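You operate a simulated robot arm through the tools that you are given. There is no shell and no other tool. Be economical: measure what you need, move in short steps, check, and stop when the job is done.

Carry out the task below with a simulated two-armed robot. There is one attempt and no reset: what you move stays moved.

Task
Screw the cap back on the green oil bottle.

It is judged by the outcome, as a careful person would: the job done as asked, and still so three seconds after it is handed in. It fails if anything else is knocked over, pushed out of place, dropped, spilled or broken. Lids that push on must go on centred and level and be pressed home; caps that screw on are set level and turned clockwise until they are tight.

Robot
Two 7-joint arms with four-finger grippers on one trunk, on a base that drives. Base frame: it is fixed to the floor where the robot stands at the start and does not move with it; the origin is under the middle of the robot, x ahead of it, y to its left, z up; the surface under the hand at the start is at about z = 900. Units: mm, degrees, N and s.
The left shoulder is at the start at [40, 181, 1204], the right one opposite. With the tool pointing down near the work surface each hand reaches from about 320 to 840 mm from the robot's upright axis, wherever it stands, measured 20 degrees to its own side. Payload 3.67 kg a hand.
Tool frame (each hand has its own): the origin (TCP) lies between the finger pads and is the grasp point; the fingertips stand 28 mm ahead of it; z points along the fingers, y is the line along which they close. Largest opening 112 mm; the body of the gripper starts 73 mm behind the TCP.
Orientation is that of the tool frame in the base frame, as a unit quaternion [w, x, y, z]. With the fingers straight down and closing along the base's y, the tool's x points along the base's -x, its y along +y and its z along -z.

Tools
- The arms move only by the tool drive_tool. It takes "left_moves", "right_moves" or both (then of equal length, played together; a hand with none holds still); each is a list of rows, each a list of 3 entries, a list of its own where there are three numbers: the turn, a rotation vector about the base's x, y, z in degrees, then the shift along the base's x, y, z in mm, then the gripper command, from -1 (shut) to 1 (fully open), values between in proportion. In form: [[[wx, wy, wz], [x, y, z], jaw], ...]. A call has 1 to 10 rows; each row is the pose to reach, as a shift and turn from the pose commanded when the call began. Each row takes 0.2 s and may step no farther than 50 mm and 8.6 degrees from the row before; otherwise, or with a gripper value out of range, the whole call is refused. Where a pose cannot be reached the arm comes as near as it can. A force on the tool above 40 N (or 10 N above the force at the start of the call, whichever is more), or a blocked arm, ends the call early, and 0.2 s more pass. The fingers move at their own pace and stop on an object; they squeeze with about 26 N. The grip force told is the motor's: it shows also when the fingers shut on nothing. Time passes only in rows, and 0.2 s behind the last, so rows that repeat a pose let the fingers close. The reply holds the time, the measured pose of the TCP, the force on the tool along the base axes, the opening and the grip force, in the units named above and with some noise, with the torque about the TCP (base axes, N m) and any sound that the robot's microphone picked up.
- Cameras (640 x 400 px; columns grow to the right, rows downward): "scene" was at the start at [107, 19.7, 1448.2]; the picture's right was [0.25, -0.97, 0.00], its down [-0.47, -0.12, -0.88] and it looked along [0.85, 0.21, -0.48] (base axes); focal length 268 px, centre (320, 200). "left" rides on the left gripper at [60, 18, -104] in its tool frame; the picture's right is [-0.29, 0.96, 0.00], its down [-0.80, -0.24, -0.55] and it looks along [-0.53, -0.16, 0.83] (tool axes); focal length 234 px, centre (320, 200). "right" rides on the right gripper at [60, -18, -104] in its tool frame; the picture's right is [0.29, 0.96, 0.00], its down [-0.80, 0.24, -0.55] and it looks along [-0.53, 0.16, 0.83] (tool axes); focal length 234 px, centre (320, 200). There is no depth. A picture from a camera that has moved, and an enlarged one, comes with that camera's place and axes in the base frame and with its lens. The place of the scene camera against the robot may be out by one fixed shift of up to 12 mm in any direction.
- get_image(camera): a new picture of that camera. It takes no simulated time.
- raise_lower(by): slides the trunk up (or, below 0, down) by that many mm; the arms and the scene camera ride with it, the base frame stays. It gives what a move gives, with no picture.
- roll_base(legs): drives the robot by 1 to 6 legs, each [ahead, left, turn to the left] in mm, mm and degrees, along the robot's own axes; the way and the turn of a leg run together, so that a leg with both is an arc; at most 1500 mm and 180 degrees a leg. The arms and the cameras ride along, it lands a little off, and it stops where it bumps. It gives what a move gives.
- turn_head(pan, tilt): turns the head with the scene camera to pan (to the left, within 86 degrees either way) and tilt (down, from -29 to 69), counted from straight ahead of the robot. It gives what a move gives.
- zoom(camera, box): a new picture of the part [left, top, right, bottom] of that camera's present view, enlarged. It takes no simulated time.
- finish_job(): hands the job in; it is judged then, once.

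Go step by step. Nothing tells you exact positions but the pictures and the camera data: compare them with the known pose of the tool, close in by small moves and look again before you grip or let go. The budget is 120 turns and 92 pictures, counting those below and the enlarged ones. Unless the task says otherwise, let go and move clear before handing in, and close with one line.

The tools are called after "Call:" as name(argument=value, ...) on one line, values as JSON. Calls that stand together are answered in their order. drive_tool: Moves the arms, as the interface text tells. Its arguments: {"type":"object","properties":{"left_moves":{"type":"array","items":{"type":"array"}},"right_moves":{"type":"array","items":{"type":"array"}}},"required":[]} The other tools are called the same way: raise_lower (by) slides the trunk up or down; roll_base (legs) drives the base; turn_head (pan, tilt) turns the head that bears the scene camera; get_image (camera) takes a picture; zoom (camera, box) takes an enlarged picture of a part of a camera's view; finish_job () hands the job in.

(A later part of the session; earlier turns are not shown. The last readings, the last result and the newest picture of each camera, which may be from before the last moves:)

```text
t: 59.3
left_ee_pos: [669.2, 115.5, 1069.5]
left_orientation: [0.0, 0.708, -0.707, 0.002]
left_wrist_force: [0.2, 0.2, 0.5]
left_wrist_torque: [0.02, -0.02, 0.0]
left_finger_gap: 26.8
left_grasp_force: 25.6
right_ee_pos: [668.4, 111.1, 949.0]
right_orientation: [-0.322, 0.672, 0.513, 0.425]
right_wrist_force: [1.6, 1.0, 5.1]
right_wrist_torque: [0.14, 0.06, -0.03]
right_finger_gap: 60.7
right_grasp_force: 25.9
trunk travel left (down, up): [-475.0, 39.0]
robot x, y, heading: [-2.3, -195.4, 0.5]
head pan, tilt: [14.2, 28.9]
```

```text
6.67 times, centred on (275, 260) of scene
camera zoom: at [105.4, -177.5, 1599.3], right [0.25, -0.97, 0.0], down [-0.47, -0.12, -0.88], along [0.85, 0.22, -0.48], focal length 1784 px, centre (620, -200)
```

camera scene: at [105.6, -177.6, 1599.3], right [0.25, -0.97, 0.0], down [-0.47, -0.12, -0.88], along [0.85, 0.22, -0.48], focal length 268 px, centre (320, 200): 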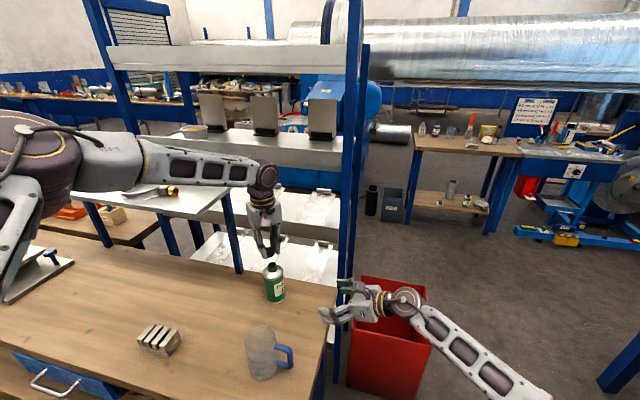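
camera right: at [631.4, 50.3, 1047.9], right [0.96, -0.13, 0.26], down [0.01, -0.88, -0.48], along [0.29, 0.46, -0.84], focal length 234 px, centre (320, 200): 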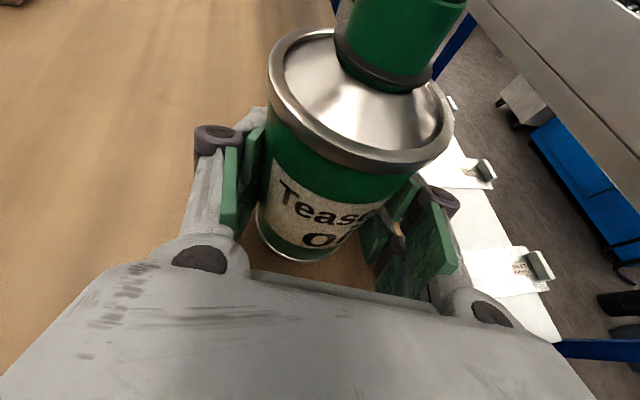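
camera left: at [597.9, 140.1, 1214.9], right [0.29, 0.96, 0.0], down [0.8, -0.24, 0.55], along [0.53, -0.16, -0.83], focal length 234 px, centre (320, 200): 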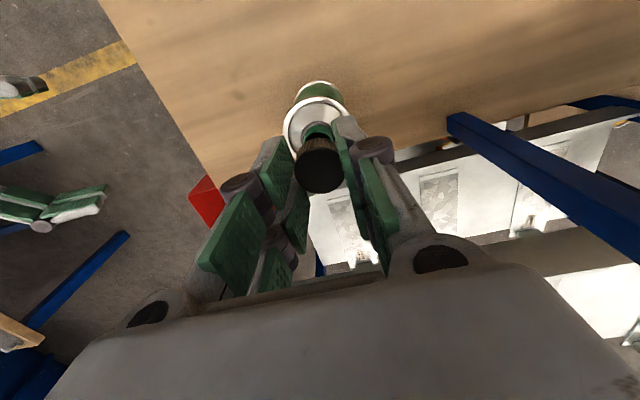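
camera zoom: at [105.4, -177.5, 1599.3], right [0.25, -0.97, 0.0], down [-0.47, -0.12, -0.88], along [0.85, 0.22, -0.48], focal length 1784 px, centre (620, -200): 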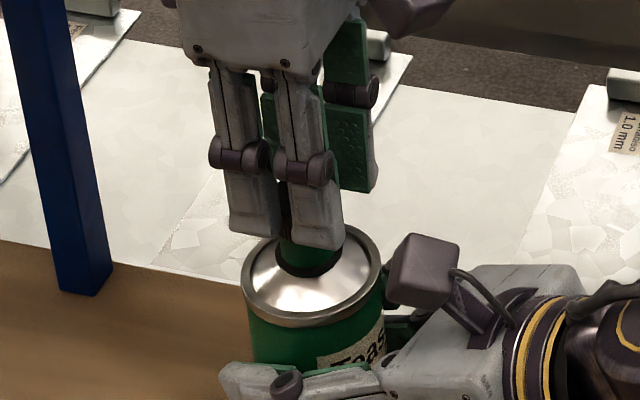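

Alignment looks good in both views. Continuing down in small steps, watching force.

Call:
drive_tool(left_moves=[[[0, 0, 0], [0, 1, -2], -1], [[0, 0, 0], [0, 1, -4], -1], [[0, 0, 0], [0, 1, -6], -1], [[0, 0, 0], [0, 1, -7], -1], [[0, 0, 0], [0, 1, -8], -1], [[0, 0, 0], [0, 1, -8], -1]])

Call:
zoom(camera="scene", box=[245, 230, 305, 290])

```text
t: 60.7
left_ee_pos: [667.9, 117.6, 1056.4]
left_orientation: [0.0, -0.707, 0.707, 0.002]
left_wrist_force: [3.9, -2.4, -2.4]
left_wrist_torque: [-0.06, -0.12, 0.02]
left_finger_gap: 27.3
left_grasp_force: 26.0
right_ee_pos: [666.2, 111.3, 948.2]
right_orientation: [-0.324, 0.671, 0.514, 0.425]
right_wrist_force: [-7.2, -0.6, 6.5]
right_wrist_torque: [-0.05, -0.15, 0.15]
right_finger_gap: 60.6
right_grasp_force: 25.7
trunk travel left (down, up): [-475.0, 39.0]
robot x, y, heading: [-1.8, -199.3, 0.1]
head pan, tilt: [14.2, 28.9]
```

```text
6.67 times, centred on (275, 260) of scene
camera zoom: at [105.8, -177.9, 1599.0], right [0.25, -0.97, 0.0], down [-0.47, -0.12, -0.88], along [0.85, 0.22, -0.48], focal length 1784 px, centre (620, -200)
```

zoom: 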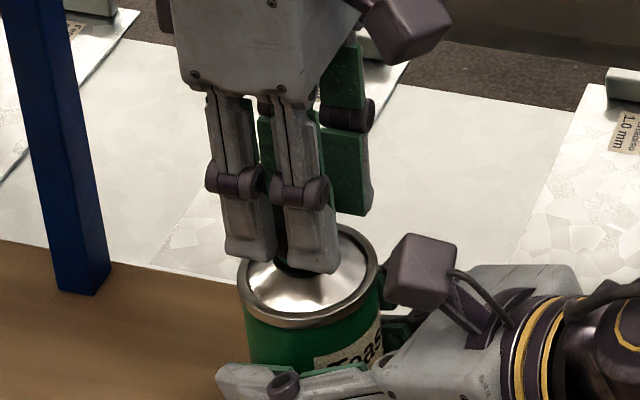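

The cap has slipped over the rim with light lateral contact. Checking the view and settling.

Call:
drive_tool(left_moves=[[[0, 0, 0], [1, -0.5, 0], -1], [[0, 0, 0], [1, -0.5, 0], -1], [[0, 0, 0], [1, -0.5, 0], -1], [[0, 0, 0], [1, -0.5, 0], -1]])

Call:
zoom(camera="left", box=[240, 60, 400, 220])

```text
t: 61.7
left_ee_pos: [670.8, 117.3, 1060.5]
left_orientation: [0.002, -0.707, 0.707, -0.003]
left_wrist_force: [-0.1, 0.1, -1.2]
left_wrist_torque: [0.0, -0.01, -0.03]
left_finger_gap: 27.2
left_grasp_force: 26.1
right_ee_pos: [667.8, 111.5, 948.6]
right_orientation: [-0.323, 0.671, 0.513, 0.426]
right_wrist_force: [-1.4, 0.4, 2.5]
right_wrist_torque: [0.16, 0.25, 0.07]
right_finger_gap: 60.7
right_grasp_force: 25.7
trunk travel left (down, up): [-475.0, 39.0]
robot x, y, heading: [-4.8, -198.3, 0.1]
head pan, tilt: [14.2, 28.9]
```

```text
2.50 times, centred on (320, 140) of left
camera zoom: at [651.3, 58.8, 1165.5], right [-0.96, 0.29, -0.01], down [0.24, 0.8, 0.55], along [0.16, 0.53, -0.83], focal length 585 px, centre (320, 350)
```

zoom: 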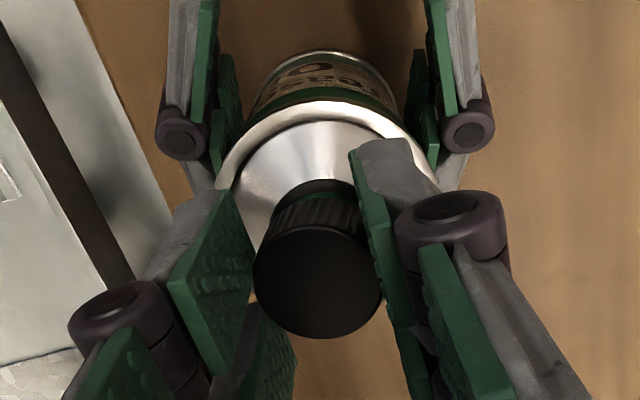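

The cap sits over the neck, level, with a few mm to the collar. I'll lower gently until it bears on the threads.

Call:
drive_tool(left_moves=[[[0, 0, 0], [0, 0, -1], -1], [[0, 0, 0], [0, 0, -2], -1], [[0, 0, 0], [0, 0, -3], -1], [[0, 0, 0], [0, 0, -4], -1], [[0, 0, 0], [0, 0, -4], -1], [[0, 0, 0], [0, 0, -4], -1]])

```text
t: 63.1
left_ee_pos: [668.6, 118.0, 1058.4]
left_orientation: [-0.002, 0.707, -0.707, 0.001]
left_wrist_force: [2.8, 0.2, 0.4]
left_wrist_torque: [0.04, -0.14, 0.02]
left_finger_gap: 27.3
left_grasp_force: 25.9
right_ee_pos: [666.7, 111.2, 949.0]
right_orientation: [-0.323, 0.671, 0.514, 0.425]
right_wrist_force: [-2.5, -1.5, 3.5]
right_wrist_torque: [0.16, -0.16, 0.02]
right_finger_gap: 60.7
right_grasp_force: 25.6
trunk travel left (down, up): [-475.0, 39.0]
robot x, y, heading: [-0.7, -195.2, 0.1]
head pan, tilt: [14.2, 28.9]
```

Little resistance yet. I'll start turning clockwise, following down slightly, and watch the torque.

Call:
drive_tool(left_moves=[[[0, 0, -8], [0, 0, -0.3], -1], [[0, 0, -16], [0, 0, -0.6], -1], [[0, 0, -24], [0, 0, -1], -1], [[0, 0, -32], [0, 0, -1.3], -1], [[0, 0, -40], [0, 0, -1.6], -1], [[0, 0, -48], [0, 0, -2], -1], [[0, 0, -56], [0, 0, -2.3], -1], [[0, 0, -64], [0, 0, -2.6], -1], [[0, 0, -72], [0, 0, -3], -1], [[0, 0, -80], [0, 0, -3], -1]])

Call:
zoom(camera="left", box=[240, 60, 400, 220])

Call:
zoom(camera="scene", box=[245, 230, 305, 290])

```text
t: 65.3
left_ee_pos: [666.7, 118.3, 1055.3]
left_orientation: [0.0, -0.086, 0.996, -0.003]
left_wrist_force: [7.0, -8.4, 3.1]
left_wrist_torque: [-0.4, -0.4, -0.01]
left_finger_gap: 27.6
left_grasp_force: 25.1
left hand out of reach, approached as far as the arm can: row 4, 5, 6, 7, 8, 9, 10
right_ee_pos: [667.6, 112.5, 949.1]
right_orientation: [-0.324, 0.671, 0.514, 0.425]
right_wrist_force: [-5.9, 6.7, 1.6]
right_wrist_torque: [-0.42, -0.29, 0.03]
right_finger_gap: 60.9
right_grasp_force: 26.1
trunk travel left (down, up): [-475.0, 39.0]
robot x, y, heading: [-2.0, -197.7, 0.3]
head pan, tilt: [14.2, 28.9]
```

```text
2.50 times, centred on (320, 140) of left
camera zoom: at [604.6, 126.8, 1159.6], right [0.12, 0.99, -0.01], down [0.83, -0.1, 0.56], along [0.55, -0.07, -0.83], focal length 585 px, centre (320, 350)
```

zoom: 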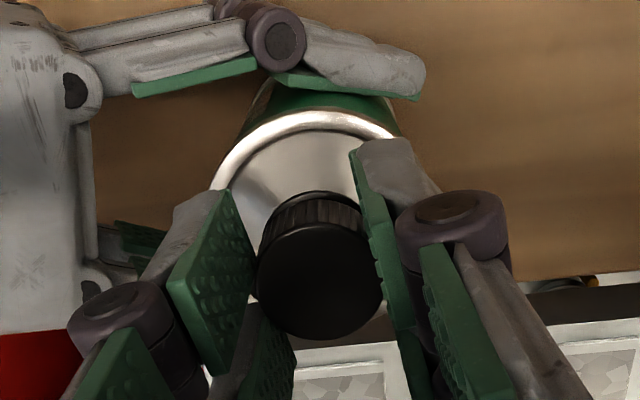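

```text
6.67 times, centred on (275, 260) of scene
camera zoom: at [105.6, -177.8, 1599.3], right [0.25, -0.97, 0.0], down [-0.47, -0.12, -0.88], along [0.85, 0.22, -0.48], focal length 1784 px, centre (620, -200)
```

zoom: 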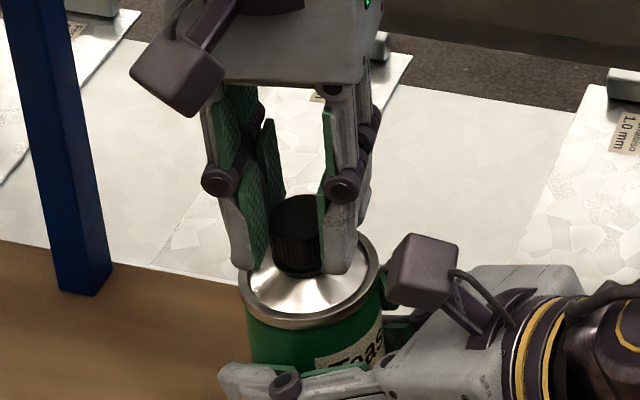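

The cap is seated over the neck and partly turned, but the left arm is again at its limit here and pulling sideways. I'll release the cap gently, then reposition the base for a comfortable screwing pose.

Call:
drive_tool(left_moves=[[[0, 0, 0], [0, 0, 0], -0.4], [[0, 0, 0], [0, 0, 0], -0.3], [[0, 0, 0], [0, 0, 0], -0.2], [[0, 0, 0], [0, 0, 0], -0.15], [[0, 0, 0], [0, 0, 15], -0.15], [[0, 0, 0], [0, 0, 40], -0.15], [[0, 0, 0], [0, 0, 70], -0.15], [[0, 0, 0], [-20, 0, 100], -0.15], [[0, 0, 0], [-50, 0, 120], -0.15]])

Call:
zoom(camera="scene", box=[245, 230, 305, 290])

```text
t: 67.3
left_ee_pos: [617.1, 118.7, 1175.2]
left_orientation: [0.001, -0.087, 0.996, -0.001]
left_wrist_force: [0.1, 0.3, -0.2]
left_wrist_torque: [-0.03, -0.01, -0.03]
left_finger_gap: 47.6
left_grasp_force: 0.0
right_ee_pos: [666.8, 111.3, 949.0]
right_orientation: [-0.322, 0.672, 0.514, 0.425]
right_wrist_force: [-0.6, -1.4, 0.6]
right_wrist_torque: [-0.04, 0.13, 0.01]
right_finger_gap: 60.8
right_grasp_force: 25.9
trunk travel left (down, up): [-475.0, 39.0]
robot x, y, heading: [-2.4, -199.9, 0.3]
head pan, tilt: [14.2, 28.9]
```

```text
6.67 times, centred on (275, 260) of scene
camera zoom: at [104.0, -177.0, 1599.4], right [0.25, -0.97, 0.0], down [-0.47, -0.12, -0.88], along [0.85, 0.22, -0.48], focal length 1784 px, centre (620, -200)
```

zoom: 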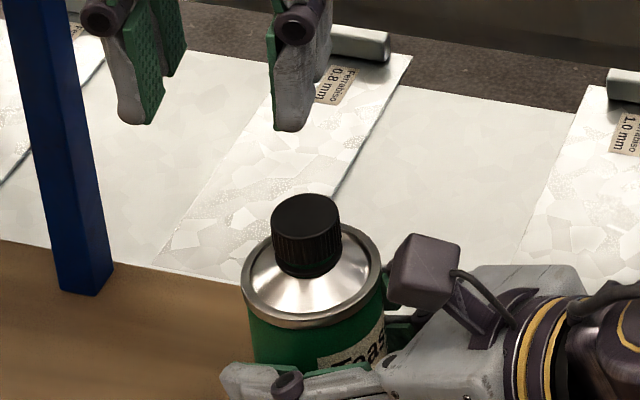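

The cap sits on the neck, level. Now releasing the bottle and backing the right hand out.

Call:
drive_tool(right_moves=[[[0, 0, 0], [0, 0, 0], 0.2], [[0, 0, 0], [0, 0, 0], 0.4], [[0, 0, 0], [0, 0, 0], 0.7], [[0, 0, 0], [0, 0, 0], 0.85], [[0, 0, 0], [-4, -15, 0], 0.85], [[0, 0, 0], [-9, -35, 0], 0.85], [[0, 0, 0], [-16, -60, 0], 0.85], [[0, 0, 0], [-23, -85, 0], 0.85], [[0, 0, 0], [-30, -110, 5], 0.85], [[0, 0, 0], [-38, -140, 15], 0.85]])

Call:
drive_tool(left_moves=[[[0, 0, 0], [-20, 5, 10], -0.15], [[0, 0, 0], [-50, 10, 20], -0.15], [[0, 0, 0], [-80, 15, 30], -0.15]], right_moves=[[[0, 0, 0], [-5, -20, 10], 0.85], [[0, 0, 0], [-10, -50, 20], 0.85], [[0, 0, 0], [-15, -80, 30], 0.85]])

Call:
get_image(camera="scene")

```text
t: 69.5
left_ee_pos: [617.9, 115.5, 1174.8]
left_orientation: [0.0, -0.088, 0.996, -0.001]
left_wrist_force: [-1.2, 0.4, 0.9]
left_wrist_torque: [0.02, 0.0, -0.01]
left_finger_gap: 47.4
left_grasp_force: 0.0
right_ee_pos: [625.1, -25.0, 966.3]
right_orientation: [-0.327, 0.669, 0.515, 0.425]
right_wrist_force: [-0.1, 0.2, 0.0]
right_wrist_torque: [0.01, -0.04, -0.02]
right_finger_gap: 103.9
right_grasp_force: 0.1
trunk travel left (down, up): [-475.0, 39.0]
robot x, y, heading: [1.3, -197.3, 0.3]
head pan, tilt: [14.2, 28.9]
```

```text
t: 70.3
left_ee_pos: [535.4, 133.2, 1206.3]
left_orientation: [0.001, -0.087, 0.996, -0.002]
left_wrist_force: [-0.9, 0.6, -0.1]
left_wrist_torque: [0.02, -0.03, 0.0]
left_finger_gap: 47.5
left_grasp_force: 0.0
right_ee_pos: [608.1, -101.4, 996.3]
right_orientation: [-0.326, 0.668, 0.516, 0.425]
right_wrist_force: [-1.2, 0.7, 0.0]
right_wrist_torque: [0.03, 0.01, -0.01]
right_finger_gap: 103.8
right_grasp_force: 0.0
trunk travel left (down, up): [-475.0, 39.0]
robot x, y, heading: [-1.0, -196.7, 0.1]
head pan, tilt: [14.2, 28.9]
```

```text
20 pictures are left
camera scene: at [103.9, -177.7, 1599.4], right [0.25, -0.97, 0.0], down [-0.47, -0.12, -0.88], along [0.85, 0.22, -0.48], focal length 268 px, centre (320, 200)
```

scene: 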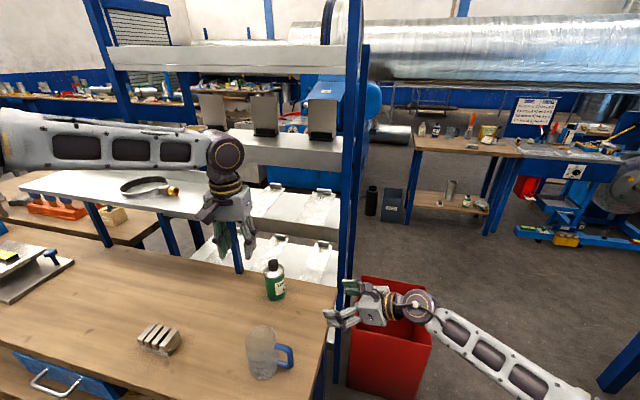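

The bottle stands capped loosely and undisturbed. I'll turn the base 13° right while shifting 75 mm left, so the bottle sits closer to the left arm's working area.

Call:
roll_base(legs=[[0, 75, -13]])

Call:
get_image(camera="scene")

```text
t: 71.5
left_ee_pos: [606.4, 80.1, 1205.7]
left_orientation: [0.001, 0.025, 1.0, -0.001]
left_wrist_force: [0.5, 0.3, 0.0]
left_wrist_torque: [0.03, -0.02, 0.0]
left_finger_gap: 47.7
left_grasp_force: 0.1
right_ee_pos: [624.5, -166.6, 996.5]
right_orientation: [-0.275, 0.723, 0.436, 0.46]
right_wrist_force: [-0.6, -0.8, 0.0]
right_wrist_torque: [0.01, 0.0, 0.0]
right_finger_gap: 103.6
right_grasp_force: 0.2
trunk travel left (down, up): [-475.0, 39.0]
robot x, y, heading: [4.8, -121.7, -12.6]
head pan, tilt: [14.2, 28.9]
```

```text
19 pictures are left
camera scene: at [115.4, -127.6, 1599.3], right [0.03, -1.0, 0.0], down [-0.48, -0.01, -0.88], along [0.88, 0.02, -0.48], focal length 268 px, centre (320, 200)
```

scene: 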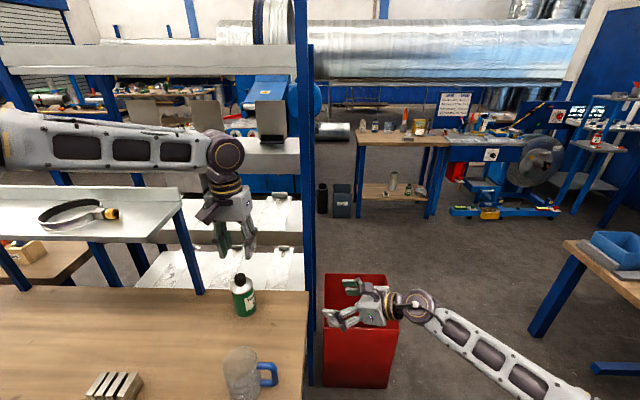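

Reach geometry is better now. Bringing the right hand back toward the bottle along its new approach line, stopping 45 mm short.

Call:
drive_tool(right_moves=[[[0, 0, 0], [-2, 30, -8], 0.85], [[0, 0, 0], [-4, 62, -16], 0.85], [[0, 0, 0], [-6, 95, -26], 0.85], [[0, 0, 0], [-7, 130, -36], 0.85], [[0, 0, 0], [-7, 160, -44], 0.85], [[0, 0, 0], [-7, 186, -44], 0.85], [[0, 0, 0], [4, 207, -44], 0.85], [[0, 0, 0], [14, 226, -44], 0.85], [[0, 0, 0], [23, 244, -44], 0.85], [[0, 0, 0], [23, 244, -44], 0.85]])

Call:
get_image(camera="right")

```text
t: 73.7
left_ee_pos: [606.7, 79.9, 1207.2]
left_orientation: [0.0, 0.025, 1.0, -0.002]
left_wrist_force: [-0.8, -0.5, 0.3]
left_wrist_torque: [0.03, -0.01, -0.02]
left_finger_gap: 47.6
left_grasp_force: 0.1
right_ee_pos: [645.5, 78.3, 953.1]
right_orientation: [-0.277, 0.722, 0.437, 0.459]
right_wrist_force: [0.0, -0.4, 0.0]
right_wrist_torque: [-0.03, 0.01, -0.01]
right_finger_gap: 103.5
right_grasp_force: 0.1
trunk travel left (down, up): [-475.0, 39.0]
robot x, y, heading: [8.8, -118.6, -12.6]
head pan, tilt: [14.2, 28.9]
```

```text
18 pictures are left
camera right: at [598.4, 25.4, 1052.0], right [0.9, -0.34, 0.26], down [-0.18, -0.86, -0.48], along [0.39, 0.39, -0.83], focal length 234 px, centre (320, 200)
```

right: 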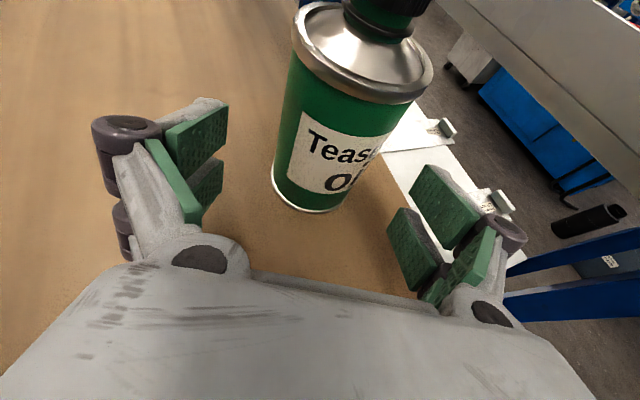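

The bottle's axis confirms at (669, 118). Final advance and staged closing.

Call:
drive_tool(right_moves=[[[0, 0, 0], [6, 11, 0], 0.8], [[0, 0, 0], [12, 22, 0], 0.7], [[0, 0, 0], [18, 32, 0], 0.6], [[0, 0, 0], [22, 39, 0], 0.5], [[0, 0, 0], [22, 39, 0], 0.4], [[0, 0, 0], [22, 39, 0], 0.25], [[0, 0, 0], [22, 39, 0], 0.15], [[0, 0, 0], [22, 39, 0], 0.05], [[0, 0, 0], [22, 39, 0], -0.3], [[0, 0, 0], [22, 39, 0], -1]])

Call:
drive_tool(left_moves=[[[0, 0, 8], [6, 5, -5], -0.15], [[0, 0, 16], [12, 10, -10], -0.15], [[0, 0, 24], [20, 15, -15], -0.15], [[0, 0, 32], [28, 20, -25], -0.15], [[0, 0, 40], [36, 25, -35], -0.15], [[0, 0, 48], [45, 30, -50], -0.15], [[0, 0, 56], [54, 35, -65], -0.15], [[0, 0, 64], [61, 38, -80], -0.15], [[0, 0, 72], [61, 38, -95], -0.15], [[0, 0, 80], [61, 38, -105], -0.15]])

Call:
get_image(camera="left")

```text
t: 75.9
left_ee_pos: [606.6, 81.1, 1206.9]
left_orientation: [-0.001, 0.025, 1.0, -0.002]
left_wrist_force: [0.2, -0.3, -0.8]
left_wrist_torque: [0.03, -0.01, -0.01]
left_finger_gap: 47.6
left_grasp_force: 0.0
right_ee_pos: [671.3, 116.1, 952.4]
right_orientation: [-0.276, 0.723, 0.437, 0.458]
right_wrist_force: [0.0, -0.3, -0.4]
right_wrist_torque: [0.02, 0.0, -0.03]
right_finger_gap: 60.6
right_grasp_force: 26.1
trunk travel left (down, up): [-475.0, 39.0]
robot x, y, heading: [4.6, -121.5, -12.8]
head pan, tilt: [14.2, 28.9]
```

```text
t: 78.1
left_ee_pos: [668.6, 116.9, 1099.4]
left_orientation: [0.001, -0.624, 0.782, -0.001]
left_wrist_force: [0.1, -0.3, -0.1]
left_wrist_torque: [0.03, 0.04, -0.02]
left_finger_gap: 47.5
left_grasp_force: 0.1
right_ee_pos: [670.7, 116.4, 952.3]
right_orientation: [-0.275, 0.724, 0.436, 0.459]
right_wrist_force: [1.6, 1.4, 2.7]
right_wrist_torque: [0.03, 0.01, -0.06]
right_finger_gap: 60.5
right_grasp_force: 26.7
trunk travel left (down, up): [-475.0, 39.0]
robot x, y, heading: [8.7, -122.4, -12.8]
head pan, tilt: [14.2, 28.9]
```

```text
17 pictures are left
camera left: at [636.3, 64.2, 1204.2], right [-0.87, 0.49, 0.0], down [0.41, 0.73, 0.55], along [0.28, 0.48, -0.83], focal length 234 px, centre (320, 200)
```

left: 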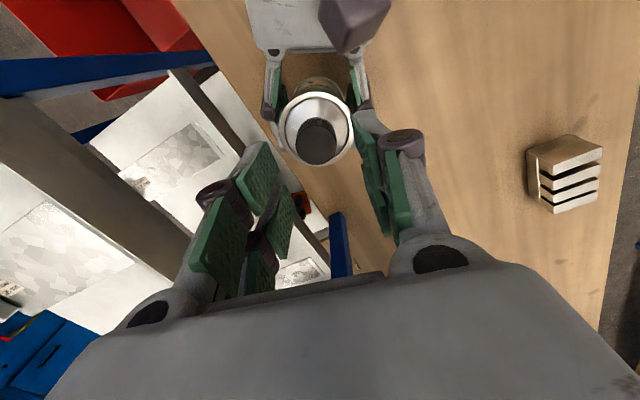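

Now the left hand is well within reach and almost exactly over the cap. I'll lower over it, grip, and check.

Call:
drive_tool(left_moves=[[[0, 0, 0], [0.5, 1.2, -10], -0.15], [[0, 0, 0], [0.5, 1.2, -20], -0.15], [[0, 0, 0], [0.5, 1.2, -30], -0.15], [[0, 0, 0], [0.5, 1.2, -38], -0.15], [[0, 0, 0], [0.5, 1.2, -43], -0.15], [[0, 0, 0], [0.5, 1.2, -43], -0.15], [[0, 0, 0], [0.5, 1.2, -43], -0.3], [[0, 0, 0], [0.5, 1.2, -43], -0.45], [[0, 0, 0], [0.5, 1.2, -43], -1], [[0, 0, 0], [0.5, 1.2, -43], -1]])

Call:
zoom(camera="scene", box=[205, 240, 285, 320])

```text
t: 80.3
left_ee_pos: [669.0, 119.4, 1059.1]
left_orientation: [0.001, -0.624, 0.782, -0.003]
left_wrist_force: [11.7, -0.5, -1.0]
left_wrist_torque: [-0.06, -0.48, 0.03]
left_finger_gap: 27.7
left_grasp_force: 25.9
right_ee_pos: [668.4, 117.2, 951.0]
right_orientation: [-0.275, 0.723, 0.436, 0.459]
right_wrist_force: [-11.3, -1.6, 3.9]
right_wrist_torque: [0.0, -0.7, 0.06]
right_finger_gap: 60.3
right_grasp_force: 26.2
trunk travel left (down, up): [-475.0, 39.0]
robot x, y, heading: [6.6, -117.1, -12.9]
head pan, tilt: [14.2, 28.9]
```

```text
5.00 times, centred on (245, 280) of scene
camera zoom: at [116.0, -127.3, 1599.3], right [0.03, -1.0, 0.0], down [-0.48, -0.01, -0.88], along [0.87, 0.02, -0.48], focal length 1338 px, centre (695, -200)
```

zoom: 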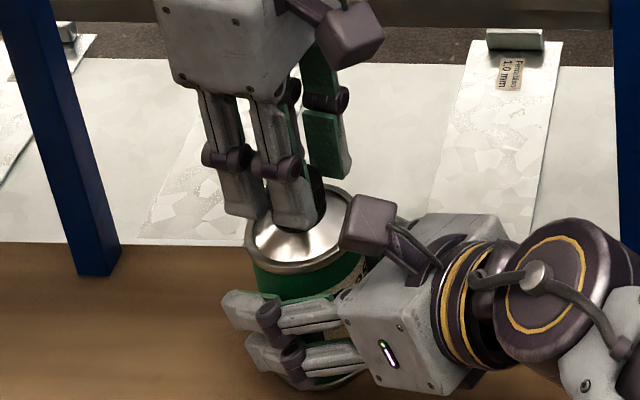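

Gripped; a sideways pull of about 12 N shows the hand is ~2 mm off in x. I'll relieve that, then turn clockwise.

Call:
drive_tool(left_moves=[[[0, 0, 0], [1.5, 0, 0], -1], [[0, 0, 0], [2, 0, -1], -1], [[0, 0, 0], [2, 0, -1], -1]])

Call:
drive_tool(left_moves=[[[0, 0, -8], [0, 0, -0.3], -1], [[0, 0, -16], [0, 0, -0.6], -1], [[0, 0, -24], [0, 0, -1], -1], [[0, 0, -32], [0, 0, -1.3], -1], [[0, 0, -40], [0, 0, -1.6], -1], [[0, 0, -48], [0, 0, -2], -1], [[0, 0, -56], [0, 0, -2], -1], [[0, 0, -64], [0, 0, -2], -1], [[0, 0, -72], [0, 0, -2], -1], [[0, 0, -80], [0, 0, -2], -1]])

```text
t: 81.1
left_ee_pos: [670.0, 118.9, 1056.5]
left_orientation: [0.0, -0.623, 0.783, -0.002]
left_wrist_force: [-3.4, -6.9, 12.0]
left_wrist_torque: [-0.28, 0.24, -0.01]
left_finger_gap: 27.8
left_grasp_force: 25.5
right_ee_pos: [670.9, 115.8, 951.0]
right_orientation: [-0.275, 0.723, 0.436, 0.459]
right_wrist_force: [3.4, 10.0, -2.2]
right_wrist_torque: [-0.2, 0.36, -0.08]
right_finger_gap: 60.7
right_grasp_force: 25.8
trunk travel left (down, up): [-475.0, 39.0]
robot x, y, heading: [2.7, -120.7, -12.7]
head pan, tilt: [14.2, 28.9]
```

```text
t: 83.3
left_ee_pos: [670.1, 118.0, 1055.5]
left_orientation: [0.001, 0.027, 1.0, -0.002]
left_wrist_force: [11.1, -14.0, 17.0]
left_wrist_torque: [-0.55, -0.35, 0.03]
left_finger_gap: 27.6
left_grasp_force: 25.6
right_ee_pos: [670.5, 116.6, 951.6]
right_orientation: [-0.276, 0.723, 0.437, 0.459]
right_wrist_force: [-5.8, 14.1, -4.6]
right_wrist_torque: [-0.65, -0.7, -0.1]
right_finger_gap: 60.5
right_grasp_force: 25.9
trunk travel left (down, up): [-475.0, 39.0]
robot x, y, heading: [5.9, -122.3, -12.7]
head pan, tilt: [14.2, 28.9]
```

The cap is turning with downward contact but almost no torque yet, so it's not tight. I'll centre up, open slightly, wind the wrist back and regrip.

Call:
drive_tool(left_moves=[[[0, 0, 0], [1, -1.5, 0.5], -1], [[0, 0, 0], [1, -1.5, 0.5], -0.4], [[0, 0, 0], [1, -1.5, 0.5], -0.25], [[0, 0, 0], [1, -1.5, 0.5], -0.25]])

Call:
drive_tool(left_moves=[[[0, 0, 8.5], [0, 0, 0], -0.25], [[0, 0, 17], [0, 0, 0], -0.25], [[0, 0, 25.5], [0, 0, 0], -0.25], [[0, 0, 34], [0, 0, 0], -0.25], [[0, 0, 42.5], [0, 0, 0], -0.25], [[0, 0, 51], [0, 0, 0], -0.25], [[0, 0, 59.5], [0, 0, 0], -0.25], [[0, 0, 68], [0, 0, 0], -0.25], [[0, 0, 76.5], [0, 0, 0], -0.25], [[0, 0, 85], [0, 0, 0], -0.25]])

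Call:
get_image(camera="left")

```text
t: 84.3
left_ee_pos: [671.6, 118.4, 1054.6]
left_orientation: [-0.001, 0.025, 1.0, -0.001]
left_wrist_force: [0.1, -0.4, -0.6]
left_wrist_torque: [0.0, 0.03, -0.01]
left_finger_gap: 41.9
left_grasp_force: 0.1
right_ee_pos: [671.3, 115.8, 952.1]
right_orientation: [-0.276, 0.723, 0.436, 0.459]
right_wrist_force: [-0.4, 0.2, 0.1]
right_wrist_torque: [0.09, 0.06, -0.02]
right_finger_gap: 60.3
right_grasp_force: 26.1
trunk travel left (down, up): [-475.0, 39.0]
robot x, y, heading: [6.8, -119.2, -12.6]
head pan, tilt: [14.2, 28.9]
```

```text
t: 86.5
left_ee_pos: [671.3, 117.8, 1054.6]
left_orientation: [0.001, -0.658, 0.753, -0.002]
left_wrist_force: [-1.1, 0.3, -0.1]
left_wrist_torque: [0.01, -0.02, -0.02]
left_finger_gap: 42.1
left_grasp_force: 0.1
right_ee_pos: [670.0, 116.9, 952.7]
right_orientation: [-0.276, 0.723, 0.436, 0.459]
right_wrist_force: [3.4, -0.6, 4.7]
right_wrist_torque: [0.17, -0.13, -0.07]
right_finger_gap: 60.6
right_grasp_force: 25.8
trunk travel left (down, up): [-475.0, 39.0]
robot x, y, heading: [5.4, -121.7, -12.9]
head pan, tilt: [14.2, 28.9]
```

```text
15 pictures are left
camera left: at [644.2, 62.2, 1159.5], right [-0.91, 0.41, 0.0], down [0.34, 0.76, 0.55], along [0.23, 0.5, -0.83], focal length 234 px, centre (320, 200)
```

left: 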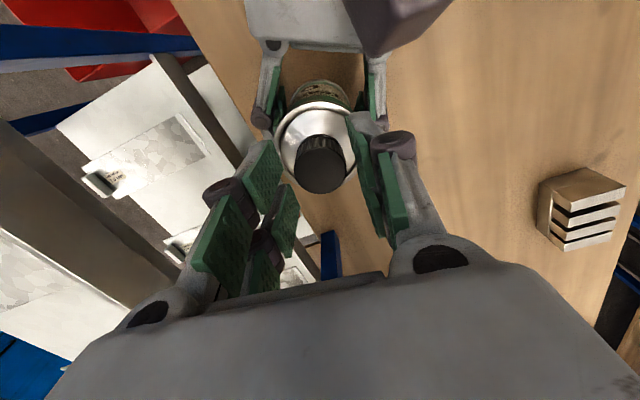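

Cap centred between the fingers. Gripping and turning clockwise again.

Call:
drive_tool(left_moves=[[[0, 0, 0], [-1, 0, 0], -0.4], [[0, 0, 0], [-1, 0, 0], -0.6], [[0, 0, 0], [-1, 0, 0], -1], [[0, 0, 0], [-1, 0, 0], -1]])

Call:
drive_tool(left_moves=[[[0, 0, -8.5], [0, 0, -0.2], -1], [[0, 0, -17], [0, 0, -0.4], -1], [[0, 0, -25.5], [0, 0, -0.6], -1], [[0, 0, -34], [0, 0, -0.8], -1], [[0, 0, -42.5], [0, 0, -1], -1], [[0, 0, -51], [0, 0, -1.2], -1], [[0, 0, -59.5], [0, 0, -1.4], -1], [[0, 0, -68], [0, 0, -1.6], -1], [[0, 0, -76.5], [0, 0, -1.8], -1], [[0, 0, -85], [0, 0, -2], -1]])

```text
t: 87.5
left_ee_pos: [671.6, 117.1, 1055.9]
left_orientation: [0.0, -0.656, 0.755, -0.003]
left_wrist_force: [2.5, 0.9, -0.2]
left_wrist_torque: [0.11, 0.0, 0.04]
left_finger_gap: 26.9
left_grasp_force: 26.4
right_ee_pos: [670.5, 116.7, 952.4]
right_orientation: [-0.276, 0.723, 0.436, 0.459]
right_wrist_force: [1.3, -1.7, 4.9]
right_wrist_torque: [0.13, -0.25, -0.09]
right_finger_gap: 60.5
right_grasp_force: 26.0
trunk travel left (down, up): [-475.0, 39.0]
robot x, y, heading: [7.6, -120.5, -12.5]
head pan, tilt: [14.2, 28.9]
```

```text
t: 89.7
left_ee_pos: [670.1, 118.2, 1054.0]
left_orientation: [0.0, 0.027, 1.0, -0.001]
left_wrist_force: [9.1, -7.0, 0.8]
left_wrist_torque: [-0.22, -0.55, -0.01]
left_finger_gap: 26.7
left_grasp_force: 26.0
right_ee_pos: [671.3, 116.4, 952.6]
right_orientation: [-0.276, 0.723, 0.436, 0.459]
right_wrist_force: [-8.0, 4.6, 4.1]
right_wrist_torque: [-0.38, -0.36, -0.03]
right_finger_gap: 60.4
right_grasp_force: 26.1
trunk travel left (down, up): [-475.0, 39.0]
robot x, y, heading: [7.4, -122.0, -13.0]
head pan, tilt: [14.2, 28.9]
```

Still free-turning with low torque. Repeating the regrip-and-turn cycle, more compactly.

Call:
drive_tool(left_moves=[[[0, 0, 0], [1, -1, 0], -0.3], [[0, 0, 0], [1, -1, 0], -0.25], [[0, 0, 8.5], [1, -0.5, 0], -0.25], [[0, 0, 17], [1, 0, 0], -0.25], [[0, 0, 25.5], [1, 0, 0], -0.25], [[0, 0, 34], [1, 0, 0], -0.25], [[0, 0, 42.5], [1, 0, 0], -0.25], [[0, 0, 51], [1, 0, 0], -0.25], [[0, 0, 59.5], [1, 0, 0], -0.25], [[0, 0, 68], [1, 0, 0], -0.25]])

Call:
drive_tool(left_moves=[[[0, 0, 0], [0, 0, 0], -0.6], [[0, 0, 0], [0, 0, 0], -1], [[0, 0, -8.5], [0, 0, 0], -1], [[0, 0, -17], [0, 0, -0.3], -1], [[0, 0, -25.5], [0, 0, -0.6], -1], [[0, 0, -34], [0, 0, -0.9], -1], [[0, 0, -42.5], [0.3, -0.3, -1.2], -1], [[0, 0, -51], [0.5, -0.5, -1.5], -1], [[0, 0, -59.5], [0.7, -0.7, -1.8], -1], [[0, 0, -68], [1, -1, -2], -1]])

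Call:
zoom(camera="scene", box=[215, 250, 275, 310])

```text
t: 91.9
left_ee_pos: [671.4, 117.6, 1053.6]
left_orientation: [0.0, -0.538, 0.843, -0.002]
left_wrist_force: [-0.1, -0.2, 0.1]
left_wrist_torque: [0.0, 0.02, 0.02]
left_finger_gap: 42.2
left_grasp_force: 0.0
right_ee_pos: [670.3, 116.5, 952.3]
right_orientation: [-0.275, 0.723, 0.437, 0.458]
right_wrist_force: [-0.8, 0.3, 2.1]
right_wrist_torque: [0.13, 0.04, -0.01]
right_finger_gap: 60.5
right_grasp_force: 26.1
trunk travel left (down, up): [-475.0, 39.0]
robot x, y, heading: [8.2, -120.2, -12.8]
head pan, tilt: [14.2, 28.9]
```

```text
t: 94.1
left_ee_pos: [671.8, 116.9, 1051.1]
left_orientation: [-0.001, 0.026, 1.0, -0.002]
left_wrist_force: [-4.0, 4.8, 8.0]
left_wrist_torque: [0.13, 0.04, 0.47]
left_finger_gap: 26.8
left_grasp_force: 26.0
right_ee_pos: [670.6, 116.0, 952.0]
right_orientation: [-0.275, 0.723, 0.437, 0.458]
right_wrist_force: [3.5, -1.8, -0.6]
right_wrist_torque: [0.64, 0.21, -0.37]
right_finger_gap: 60.2
right_grasp_force: 26.4
trunk travel left (down, up): [-475.0, 39.0]
robot x, y, heading: [8.3, -122.6, -12.7]
head pan, tilt: [14.2, 28.9]
```

```text
6.67 times, centred on (245, 280) of scene
camera zoom: at [115.2, -126.8, 1599.4], right [0.03, -1.0, 0.0], down [-0.48, -0.01, -0.88], along [0.88, 0.02, -0.48], focal length 1784 px, centre (820, -333)
```

zoom: 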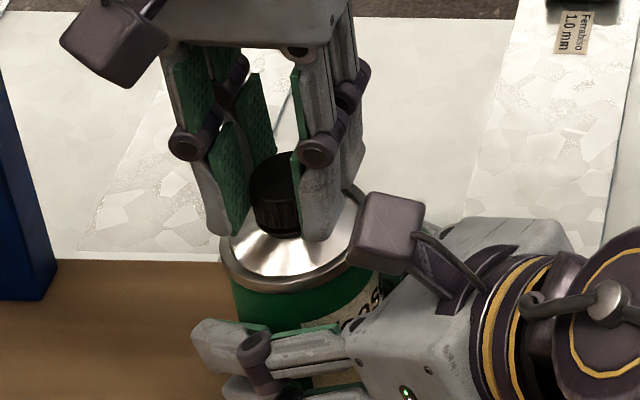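

Torque has jumped to about 0.47 N·m resisting, so it's tightening. A little further clockwise to confirm it's home.

Call:
drive_tool(left_moves=[[[0, 0, -6], [0, 0, 0], -1], [[0, 0, -12], [0, 0, 0], -1], [[0, 0, -18], [0, 0, 0], -1], [[0, 0, -24], [0, 0, 0], -1]])

```text
t: 95.1
left_ee_pos: [672.3, 116.5, 1051.3]
left_orientation: [-0.001, 0.233, 0.972, -0.002]
left_wrist_force: [-0.5, 5.6, 1.1]
left_wrist_torque: [0.11, 0.0, 0.55]
left_finger_gap: 26.8
left_grasp_force: 26.0
right_ee_pos: [670.6, 115.7, 950.0]
right_orientation: [-0.275, 0.723, 0.437, 0.458]
right_wrist_force: [-1.5, -5.0, 0.9]
right_wrist_torque: [0.49, -0.04, -0.54]
right_finger_gap: 60.2
right_grasp_force: 26.0
trunk travel left (down, up): [-475.0, 39.0]
robot x, y, heading: [5.0, -126.2, -12.6]
head pan, tilt: [14.2, 28.9]
```

Torque is steady around 0.55 N·m. One more regrip to verify it resists right from the start.

Call:
drive_tool(left_moves=[[[0, 0, 0], [0, 0, 0], -0.3], [[0, 0, 0], [0, 0, 0], -0.25], [[0, 0, 8.5], [0, 0, 0], -0.25], [[0, 0, 17], [0, 0, 0], -0.25], [[0, 0, 25.5], [0, 0, 0], -0.25], [[0, 0, 34], [0, 0, 0], -0.25], [[0, 0, 42.5], [0, 0.5, 0], -0.25], [[0, 0, 51], [0, 0.5, 0], -0.25], [[0, 0, 59.5], [0, 0.5, 0], -0.25], [[0, 0, 68], [0, 0.5, 0], -0.25]])

Call:
drive_tool(left_moves=[[[0, 0, 0], [0, 0, 0], -0.6], [[0, 0, 0], [0, 0, 0], -1], [[0, 0, 0], [0, 0, 0], -1], [[0, 0, -7], [0, 0, 0], -1], [[0, 0, -14], [0, 0, 0], -1]])

Call:
drive_tool(left_moves=[[[0, 0, -8], [0, 0, 0], -1], [[0, 0, -16], [0, 0, 0], -1], [[0, 0, -24], [0, 0, 0], -1], [[0, 0, -32], [0, 0, 0], -1], [[0, 0, -40], [0, 0, 0], -1]])

Call:
get_image(camera="right")

```text
t: 97.3
left_ee_pos: [672.8, 118.1, 1051.7]
left_orientation: [0.0, -0.352, 0.936, -0.002]
left_wrist_force: [0.4, 0.1, -0.6]
left_wrist_torque: [-0.03, 0.03, 0.0]
left_finger_gap: 42.0
left_grasp_force: 0.1
right_ee_pos: [671.1, 115.7, 950.7]
right_orientation: [-0.276, 0.723, 0.437, 0.459]
right_wrist_force: [-0.9, -0.6, 0.0]
right_wrist_torque: [0.03, -0.01, 0.04]
right_finger_gap: 60.0
right_grasp_force: 26.2
trunk travel left (down, up): [-475.0, 39.0]
robot x, y, heading: [5.0, -121.3, -12.7]
head pan, tilt: [14.2, 28.9]
```

```text
t: 98.5
left_ee_pos: [671.2, 116.7, 1051.4]
left_orientation: [0.0, -0.234, 0.972, -0.001]
left_wrist_force: [-4.2, -3.8, -0.2]
left_wrist_torque: [-0.11, 0.12, 0.51]
left_finger_gap: 26.6
left_grasp_force: 26.0
right_ee_pos: [670.9, 116.0, 951.6]
right_orientation: [-0.275, 0.723, 0.436, 0.459]
right_wrist_force: [3.1, 3.0, 0.2]
right_wrist_torque: [-0.14, 0.23, -0.54]
right_finger_gap: 60.1
right_grasp_force: 26.0
trunk travel left (down, up): [-475.0, 39.0]
robot x, y, heading: [2.9, -122.3, -12.8]
head pan, tilt: [14.2, 28.9]
```

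```text
t: 99.7
left_ee_pos: [671.8, 118.4, 1051.7]
left_orientation: [-0.001, 0.113, 0.994, -0.002]
left_wrist_force: [-3.6, -0.5, -0.9]
left_wrist_torque: [-0.08, 0.05, 0.32]
left_finger_gap: 26.6
left_grasp_force: 26.8
right_ee_pos: [671.0, 115.1, 951.4]
right_orientation: [-0.276, 0.723, 0.436, 0.459]
right_wrist_force: [4.0, 0.9, 1.2]
right_wrist_torque: [0.07, 0.26, -0.34]
right_finger_gap: 60.6
right_grasp_force: 26.8
trunk travel left (down, up): [-475.0, 39.0]
robot x, y, heading: [8.5, -120.3, -12.7]
head pan, tilt: [14.2, 28.9]
```

```text
13 pictures are left
camera right: at [622.1, 63.8, 1050.8], right [0.9, -0.34, 0.26], down [-0.18, -0.86, -0.48], along [0.39, 0.39, -0.83], focal length 234 px, centre (320, 200)
```

right: 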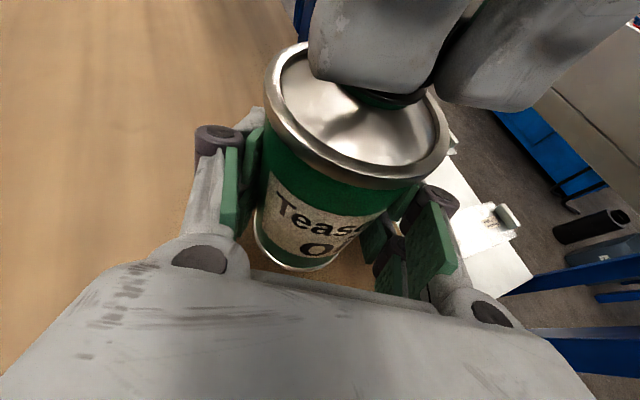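

It resisted immediately and then slipped in the fingers, with the bottle not rotating: the cap is tight. Releasing and rising to inspect.

Call:
drive_tool(left_moves=[[[0, 0, 0], [0, 0, 0], -0.3], [[0, 0, 0], [0, 0, 0], -0.15], [[0, 0, 0], [0, 0, 0], -0.15], [[0, 0, 0], [0, 0, 15], -0.15], [[0, 0, 0], [0, 0, 40], -0.15], [[0, 0, 0], [-10, 0, 70], -0.15], [[0, 0, 0], [-40, 0, 90], -0.15], [[0, 0, 0], [-70, 5, 110], -0.15]])

Call:
zoom(camera="scene", box=[215, 250, 275, 310])

Call:
zoom(camera="right", box=[240, 0, 480, 150])

```text
t: 101.5
left_ee_pos: [601.4, 122.6, 1160.6]
left_orientation: [0.0, 0.113, 0.994, -0.002]
left_wrist_force: [-0.1, 0.1, -0.7]
left_wrist_torque: [0.0, -0.01, -0.02]
left_finger_gap: 47.7
left_grasp_force: 0.0
right_ee_pos: [669.8, 117.1, 950.8]
right_orientation: [-0.276, 0.723, 0.437, 0.459]
right_wrist_force: [0.0, 0.7, 0.6]
right_wrist_torque: [-0.06, 0.05, -0.01]
right_finger_gap: 60.2
right_grasp_force: 26.2
trunk travel left (down, up): [-475.0, 39.0]
robot x, y, heading: [9.3, -118.5, -12.7]
head pan, tilt: [14.2, 28.9]
```

```text
6.67 times, centred on (245, 280) of scene
camera zoom: at [114.8, -126.3, 1599.3], right [0.03, -1.0, 0.0], down [-0.48, -0.01, -0.88], along [0.88, 0.02, -0.48], focal length 1784 px, centre (820, -333)
```

zoom: 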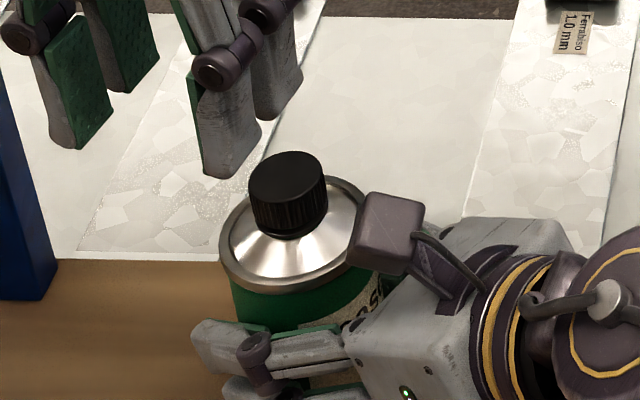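

```text
2.67 times, centred on (360, 75) of right
camera zoom: at [621.2, 64.1, 1050.9], right [0.9, -0.34, 0.26], down [-0.18, -0.86, -0.48], along [0.39, 0.39, -0.84], focal length 624 px, centre (213, 533)
```

zoom: 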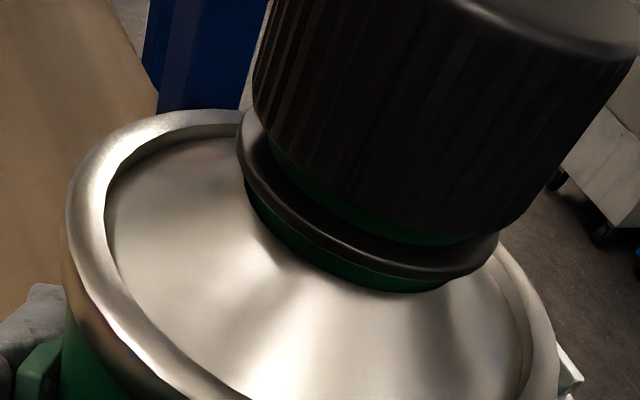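

The cap is level and nearly against the collar, but a thin green gap remains. I'll do another full regrip-and-turn stroke to see whether it advances any further.

Call:
drive_tool(left_moves=[[[0, 0, 8.5], [30, -2, -20], -0.15], [[0, 0, 17], [55, -4, -35], -0.15], [[0, 0, 25.5], [69, -5, -55], -0.15], [[0, 0, 34], [69.5, -5, -70], -0.15], [[0, 0, 42.5], [69.5, -5, -80], -0.15], [[0, 0, 51], [69.5, -5, -90], -0.15], [[0, 0, 59.5], [69.5, -5, -100], -0.15], [[0, 0, 68], [69.5, -5, -108], -0.2], [[0, 0, 76.5], [69.5, -5, -108], -0.25], [[0, 0, 85], [69.5, -5, -108], -0.25]])

Call:
drive_tool(left_moves=[[[0, 0, 0], [0, 0, 0], -0.6], [[0, 0, 0], [0, 0, 0], -1], [[0, 0, 0], [0, 0, 0], -1], [[0, 0, -8], [0, 0, 0], -1], [[0, 0, -16], [0, 0, -0.3], -1], [[0, 0, -24], [0, 0, -0.5], -1]])

Call:
drive_tool(left_moves=[[[0, 0, -8], [0, 0, 0], -1], [[0, 0, -16], [0, 0, 0], -1], [[0, 0, -24], [0, 0, 0], -1], [[0, 0, -32], [0, 0, -0.2], -1], [[0, 0, -40], [0, 0, -0.4], -1], [[0, 0, -48], [0, 0, -0.5], -1], [[0, 0, -56], [0, 0, -0.5], -1], [[0, 0, -64], [0, 0, -0.5], -1]])

```text
t: 103.7
left_ee_pos: [672.4, 117.5, 1054.4]
left_orientation: [0.0, -0.59, 0.808, -0.002]
left_wrist_force: [-0.7, 0.5, 0.1]
left_wrist_torque: [0.02, 0.02, 0.02]
left_finger_gap: 42.1
left_grasp_force: 0.0
right_ee_pos: [670.7, 115.8, 950.9]
right_orientation: [-0.275, 0.723, 0.436, 0.459]
right_wrist_force: [1.0, 0.7, 1.3]
right_wrist_torque: [0.15, -0.11, -0.03]
right_finger_gap: 60.1
right_grasp_force: 26.4
trunk travel left (down, up): [-475.0, 39.0]
robot x, y, heading: [6.8, -122.8, -12.9]
head pan, tilt: [14.2, 28.9]
```

```text
t: 105.1
left_ee_pos: [671.5, 118.1, 1051.8]
left_orientation: [0.0, -0.406, 0.914, -0.002]
left_wrist_force: [-1.9, 3.5, 1.9]
left_wrist_torque: [0.07, 0.0, 0.5]
left_finger_gap: 26.9
left_grasp_force: 26.9
right_ee_pos: [670.7, 116.3, 951.6]
right_orientation: [-0.275, 0.724, 0.437, 0.458]
right_wrist_force: [3.0, -2.7, 1.3]
right_wrist_torque: [0.48, -0.03, -0.48]
right_finger_gap: 60.2
right_grasp_force: 25.7
trunk travel left (down, up): [-475.0, 39.0]
robot x, y, heading: [4.4, -123.2, -12.6]
head pan, tilt: [14.2, 28.9]
```

```text
t: 106.9
left_ee_pos: [672.1, 118.1, 1051.4]
left_orientation: [-0.001, 0.141, 0.99, -0.002]
left_wrist_force: [-3.1, 1.6, 0.3]
left_wrist_torque: [0.1, 0.07, 0.46]
left_finger_gap: 26.7
left_grasp_force: 25.5
right_ee_pos: [669.9, 115.1, 951.4]
right_orientation: [-0.275, 0.723, 0.437, 0.459]
right_wrist_force: [2.0, -1.9, -0.1]
right_wrist_torque: [0.18, 0.08, -0.41]
right_finger_gap: 60.2
right_grasp_force: 25.8
trunk travel left (down, up): [-475.0, 39.0]
robot x, y, heading: [10.4, -124.3, -12.9]
head pan, tilt: [14.2, 28.9]
```

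Torque holds at about 0.5 N·m throughout. Releasing and comparing the gap.

Call:
drive_tool(left_moves=[[[0, 0, 0], [0, 0, 0], -0.3], [[0, 0, 0], [0, 0, 0], -0.15], [[0, 0, 0], [0, 0, 0], -0.15], [[0, 0, 0], [0, 0, 15], -0.15], [[0, 0, 0], [0, 0, 40], -0.15], [[0, 0, 0], [-10, 0, 70], -0.15], [[0, 0, 0], [-40, 0, 90], -0.15], [[0, 0, 0], [-80, 5, 110], -0.15]])

Call:
zoom(camera="right", box=[240, 0, 480, 150])

```text
t: 108.7
left_ee_pos: [591.6, 123.3, 1162.4]
left_orientation: [0.0, 0.138, 0.99, -0.002]
left_wrist_force: [-0.9, 0.6, 0.6]
left_wrist_torque: [0.02, -0.06, 0.01]
left_finger_gap: 47.4
left_grasp_force: 0.1
right_ee_pos: [668.4, 116.7, 952.6]
right_orientation: [-0.275, 0.723, 0.437, 0.459]
right_wrist_force: [0.6, 0.3, -0.3]
right_wrist_torque: [0.02, 0.01, 0.02]
right_finger_gap: 60.3
right_grasp_force: 26.3
trunk travel left (down, up): [-475.0, 39.0]
robot x, y, heading: [5.8, -115.8, -12.6]
head pan, tilt: [14.2, 28.9]
```

```text
2.67 times, centred on (360, 75) of right
camera zoom: at [620.8, 64.4, 1051.2], right [0.9, -0.34, 0.26], down [-0.18, -0.86, -0.48], along [0.39, 0.39, -0.83], focal length 624 px, centre (213, 533)
```

zoom: 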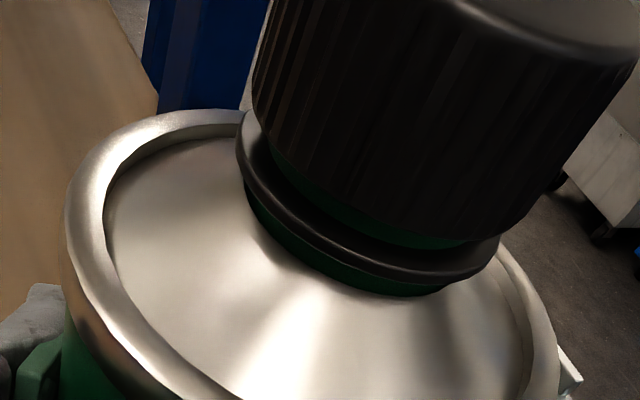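

No change between the two pictures, so the cap is fully home and level. Now releasing the bottle and backing the right hand clear.

Call:
drive_tool(right_moves=[[[0, 0, 0], [0, 0, 0], 0.15], [[0, 0, 0], [0, 0, 0], 0.3], [[0, 0, 0], [0, 0, 0], 0.6], [[0, 0, 0], [0, 0, 0], 0.85], [[0, 0, 0], [-7, -13, 0], 0.85], [[0, 0, 0], [-16, -31, 0], 0.85], [[0, 0, 0], [-28, -53, 0], 0.85], [[0, 0, 0], [-40, -75, 0], 0.85], [[0, 0, 0], [-50, -97, 5], 0.85], [[0, 0, 0], [-50, -135, 15], 0.85]])

Call:
drive_tool(right_moves=[[[0, 0, 0], [0, -30, 10], 0.85], [[0, 0, 0], [0, -65, 20], 0.85], [[0, 0, 0], [0, -100, 30], 0.85], [[0, 0, 0], [0, -100, 30], 0.85]])

Call:
get_image(camera="scene")

Call:
zoom(camera="scene", box=[200, 250, 290, 330])

```text
t: 110.9
left_ee_pos: [593.1, 123.8, 1162.1]
left_orientation: [-0.001, 0.139, 0.99, -0.001]
left_wrist_force: [0.3, -0.1, -0.4]
left_wrist_torque: [0.05, -0.02, 0.02]
left_finger_gap: 47.8
left_grasp_force: 0.0
right_ee_pos: [621.4, -20.5, 967.3]
right_orientation: [-0.277, 0.722, 0.437, 0.459]
right_wrist_force: [0.0, -0.1, 0.3]
right_wrist_torque: [0.01, -0.03, 0.01]
right_finger_gap: 103.7
right_grasp_force: 0.2
trunk travel left (down, up): [-475.0, 39.0]
robot x, y, heading: [2.5, -121.8, -12.5]
head pan, tilt: [14.2, 28.9]
```

```text
t: 111.9
left_ee_pos: [594.1, 125.0, 1159.8]
left_orientation: [-0.002, 0.138, 0.99, -0.001]
left_wrist_force: [-0.3, 0.2, -0.7]
left_wrist_torque: [-0.02, -0.02, 0.02]
left_finger_gap: 47.8
left_grasp_force: 0.0
right_ee_pos: [618.7, -119.9, 996.6]
right_orientation: [-0.276, 0.723, 0.436, 0.459]
right_wrist_force: [0.5, -0.2, -0.3]
right_wrist_torque: [0.03, 0.02, 0.01]
right_finger_gap: 103.9
right_grasp_force: 0.2
trunk travel left (down, up): [-475.0, 39.0]
robot x, y, heading: [7.1, -119.1, -12.7]
head pan, tilt: [14.2, 28.9]
```

```text
9 pictures are left
camera scene: at [116.4, -126.4, 1599.3], right [0.03, -1.0, 0.0], down [-0.48, -0.01, -0.88], along [0.87, 0.02, -0.48], focal length 268 px, centre (320, 200)
```

scene: 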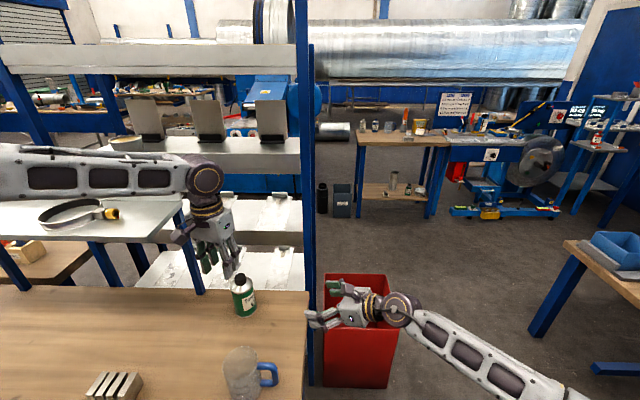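

```text
5.00 times, centred on (245, 290) of scene
camera zoom: at [116.4, -126.4, 1599.3], right [0.03, -1.0, 0.0], down [-0.48, -0.01, -0.88], along [0.87, 0.02, -0.48], focal length 1338 px, centre (695, -250)
```

zoom: 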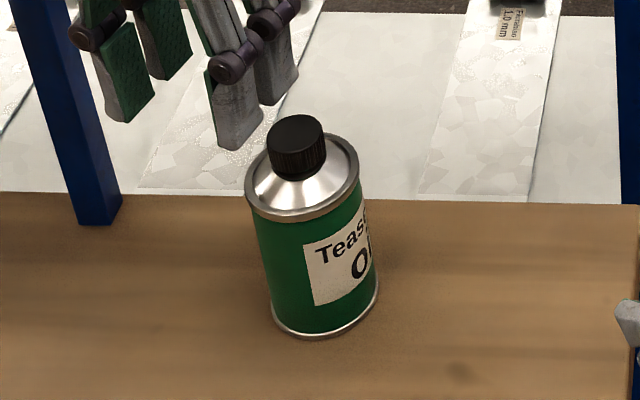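

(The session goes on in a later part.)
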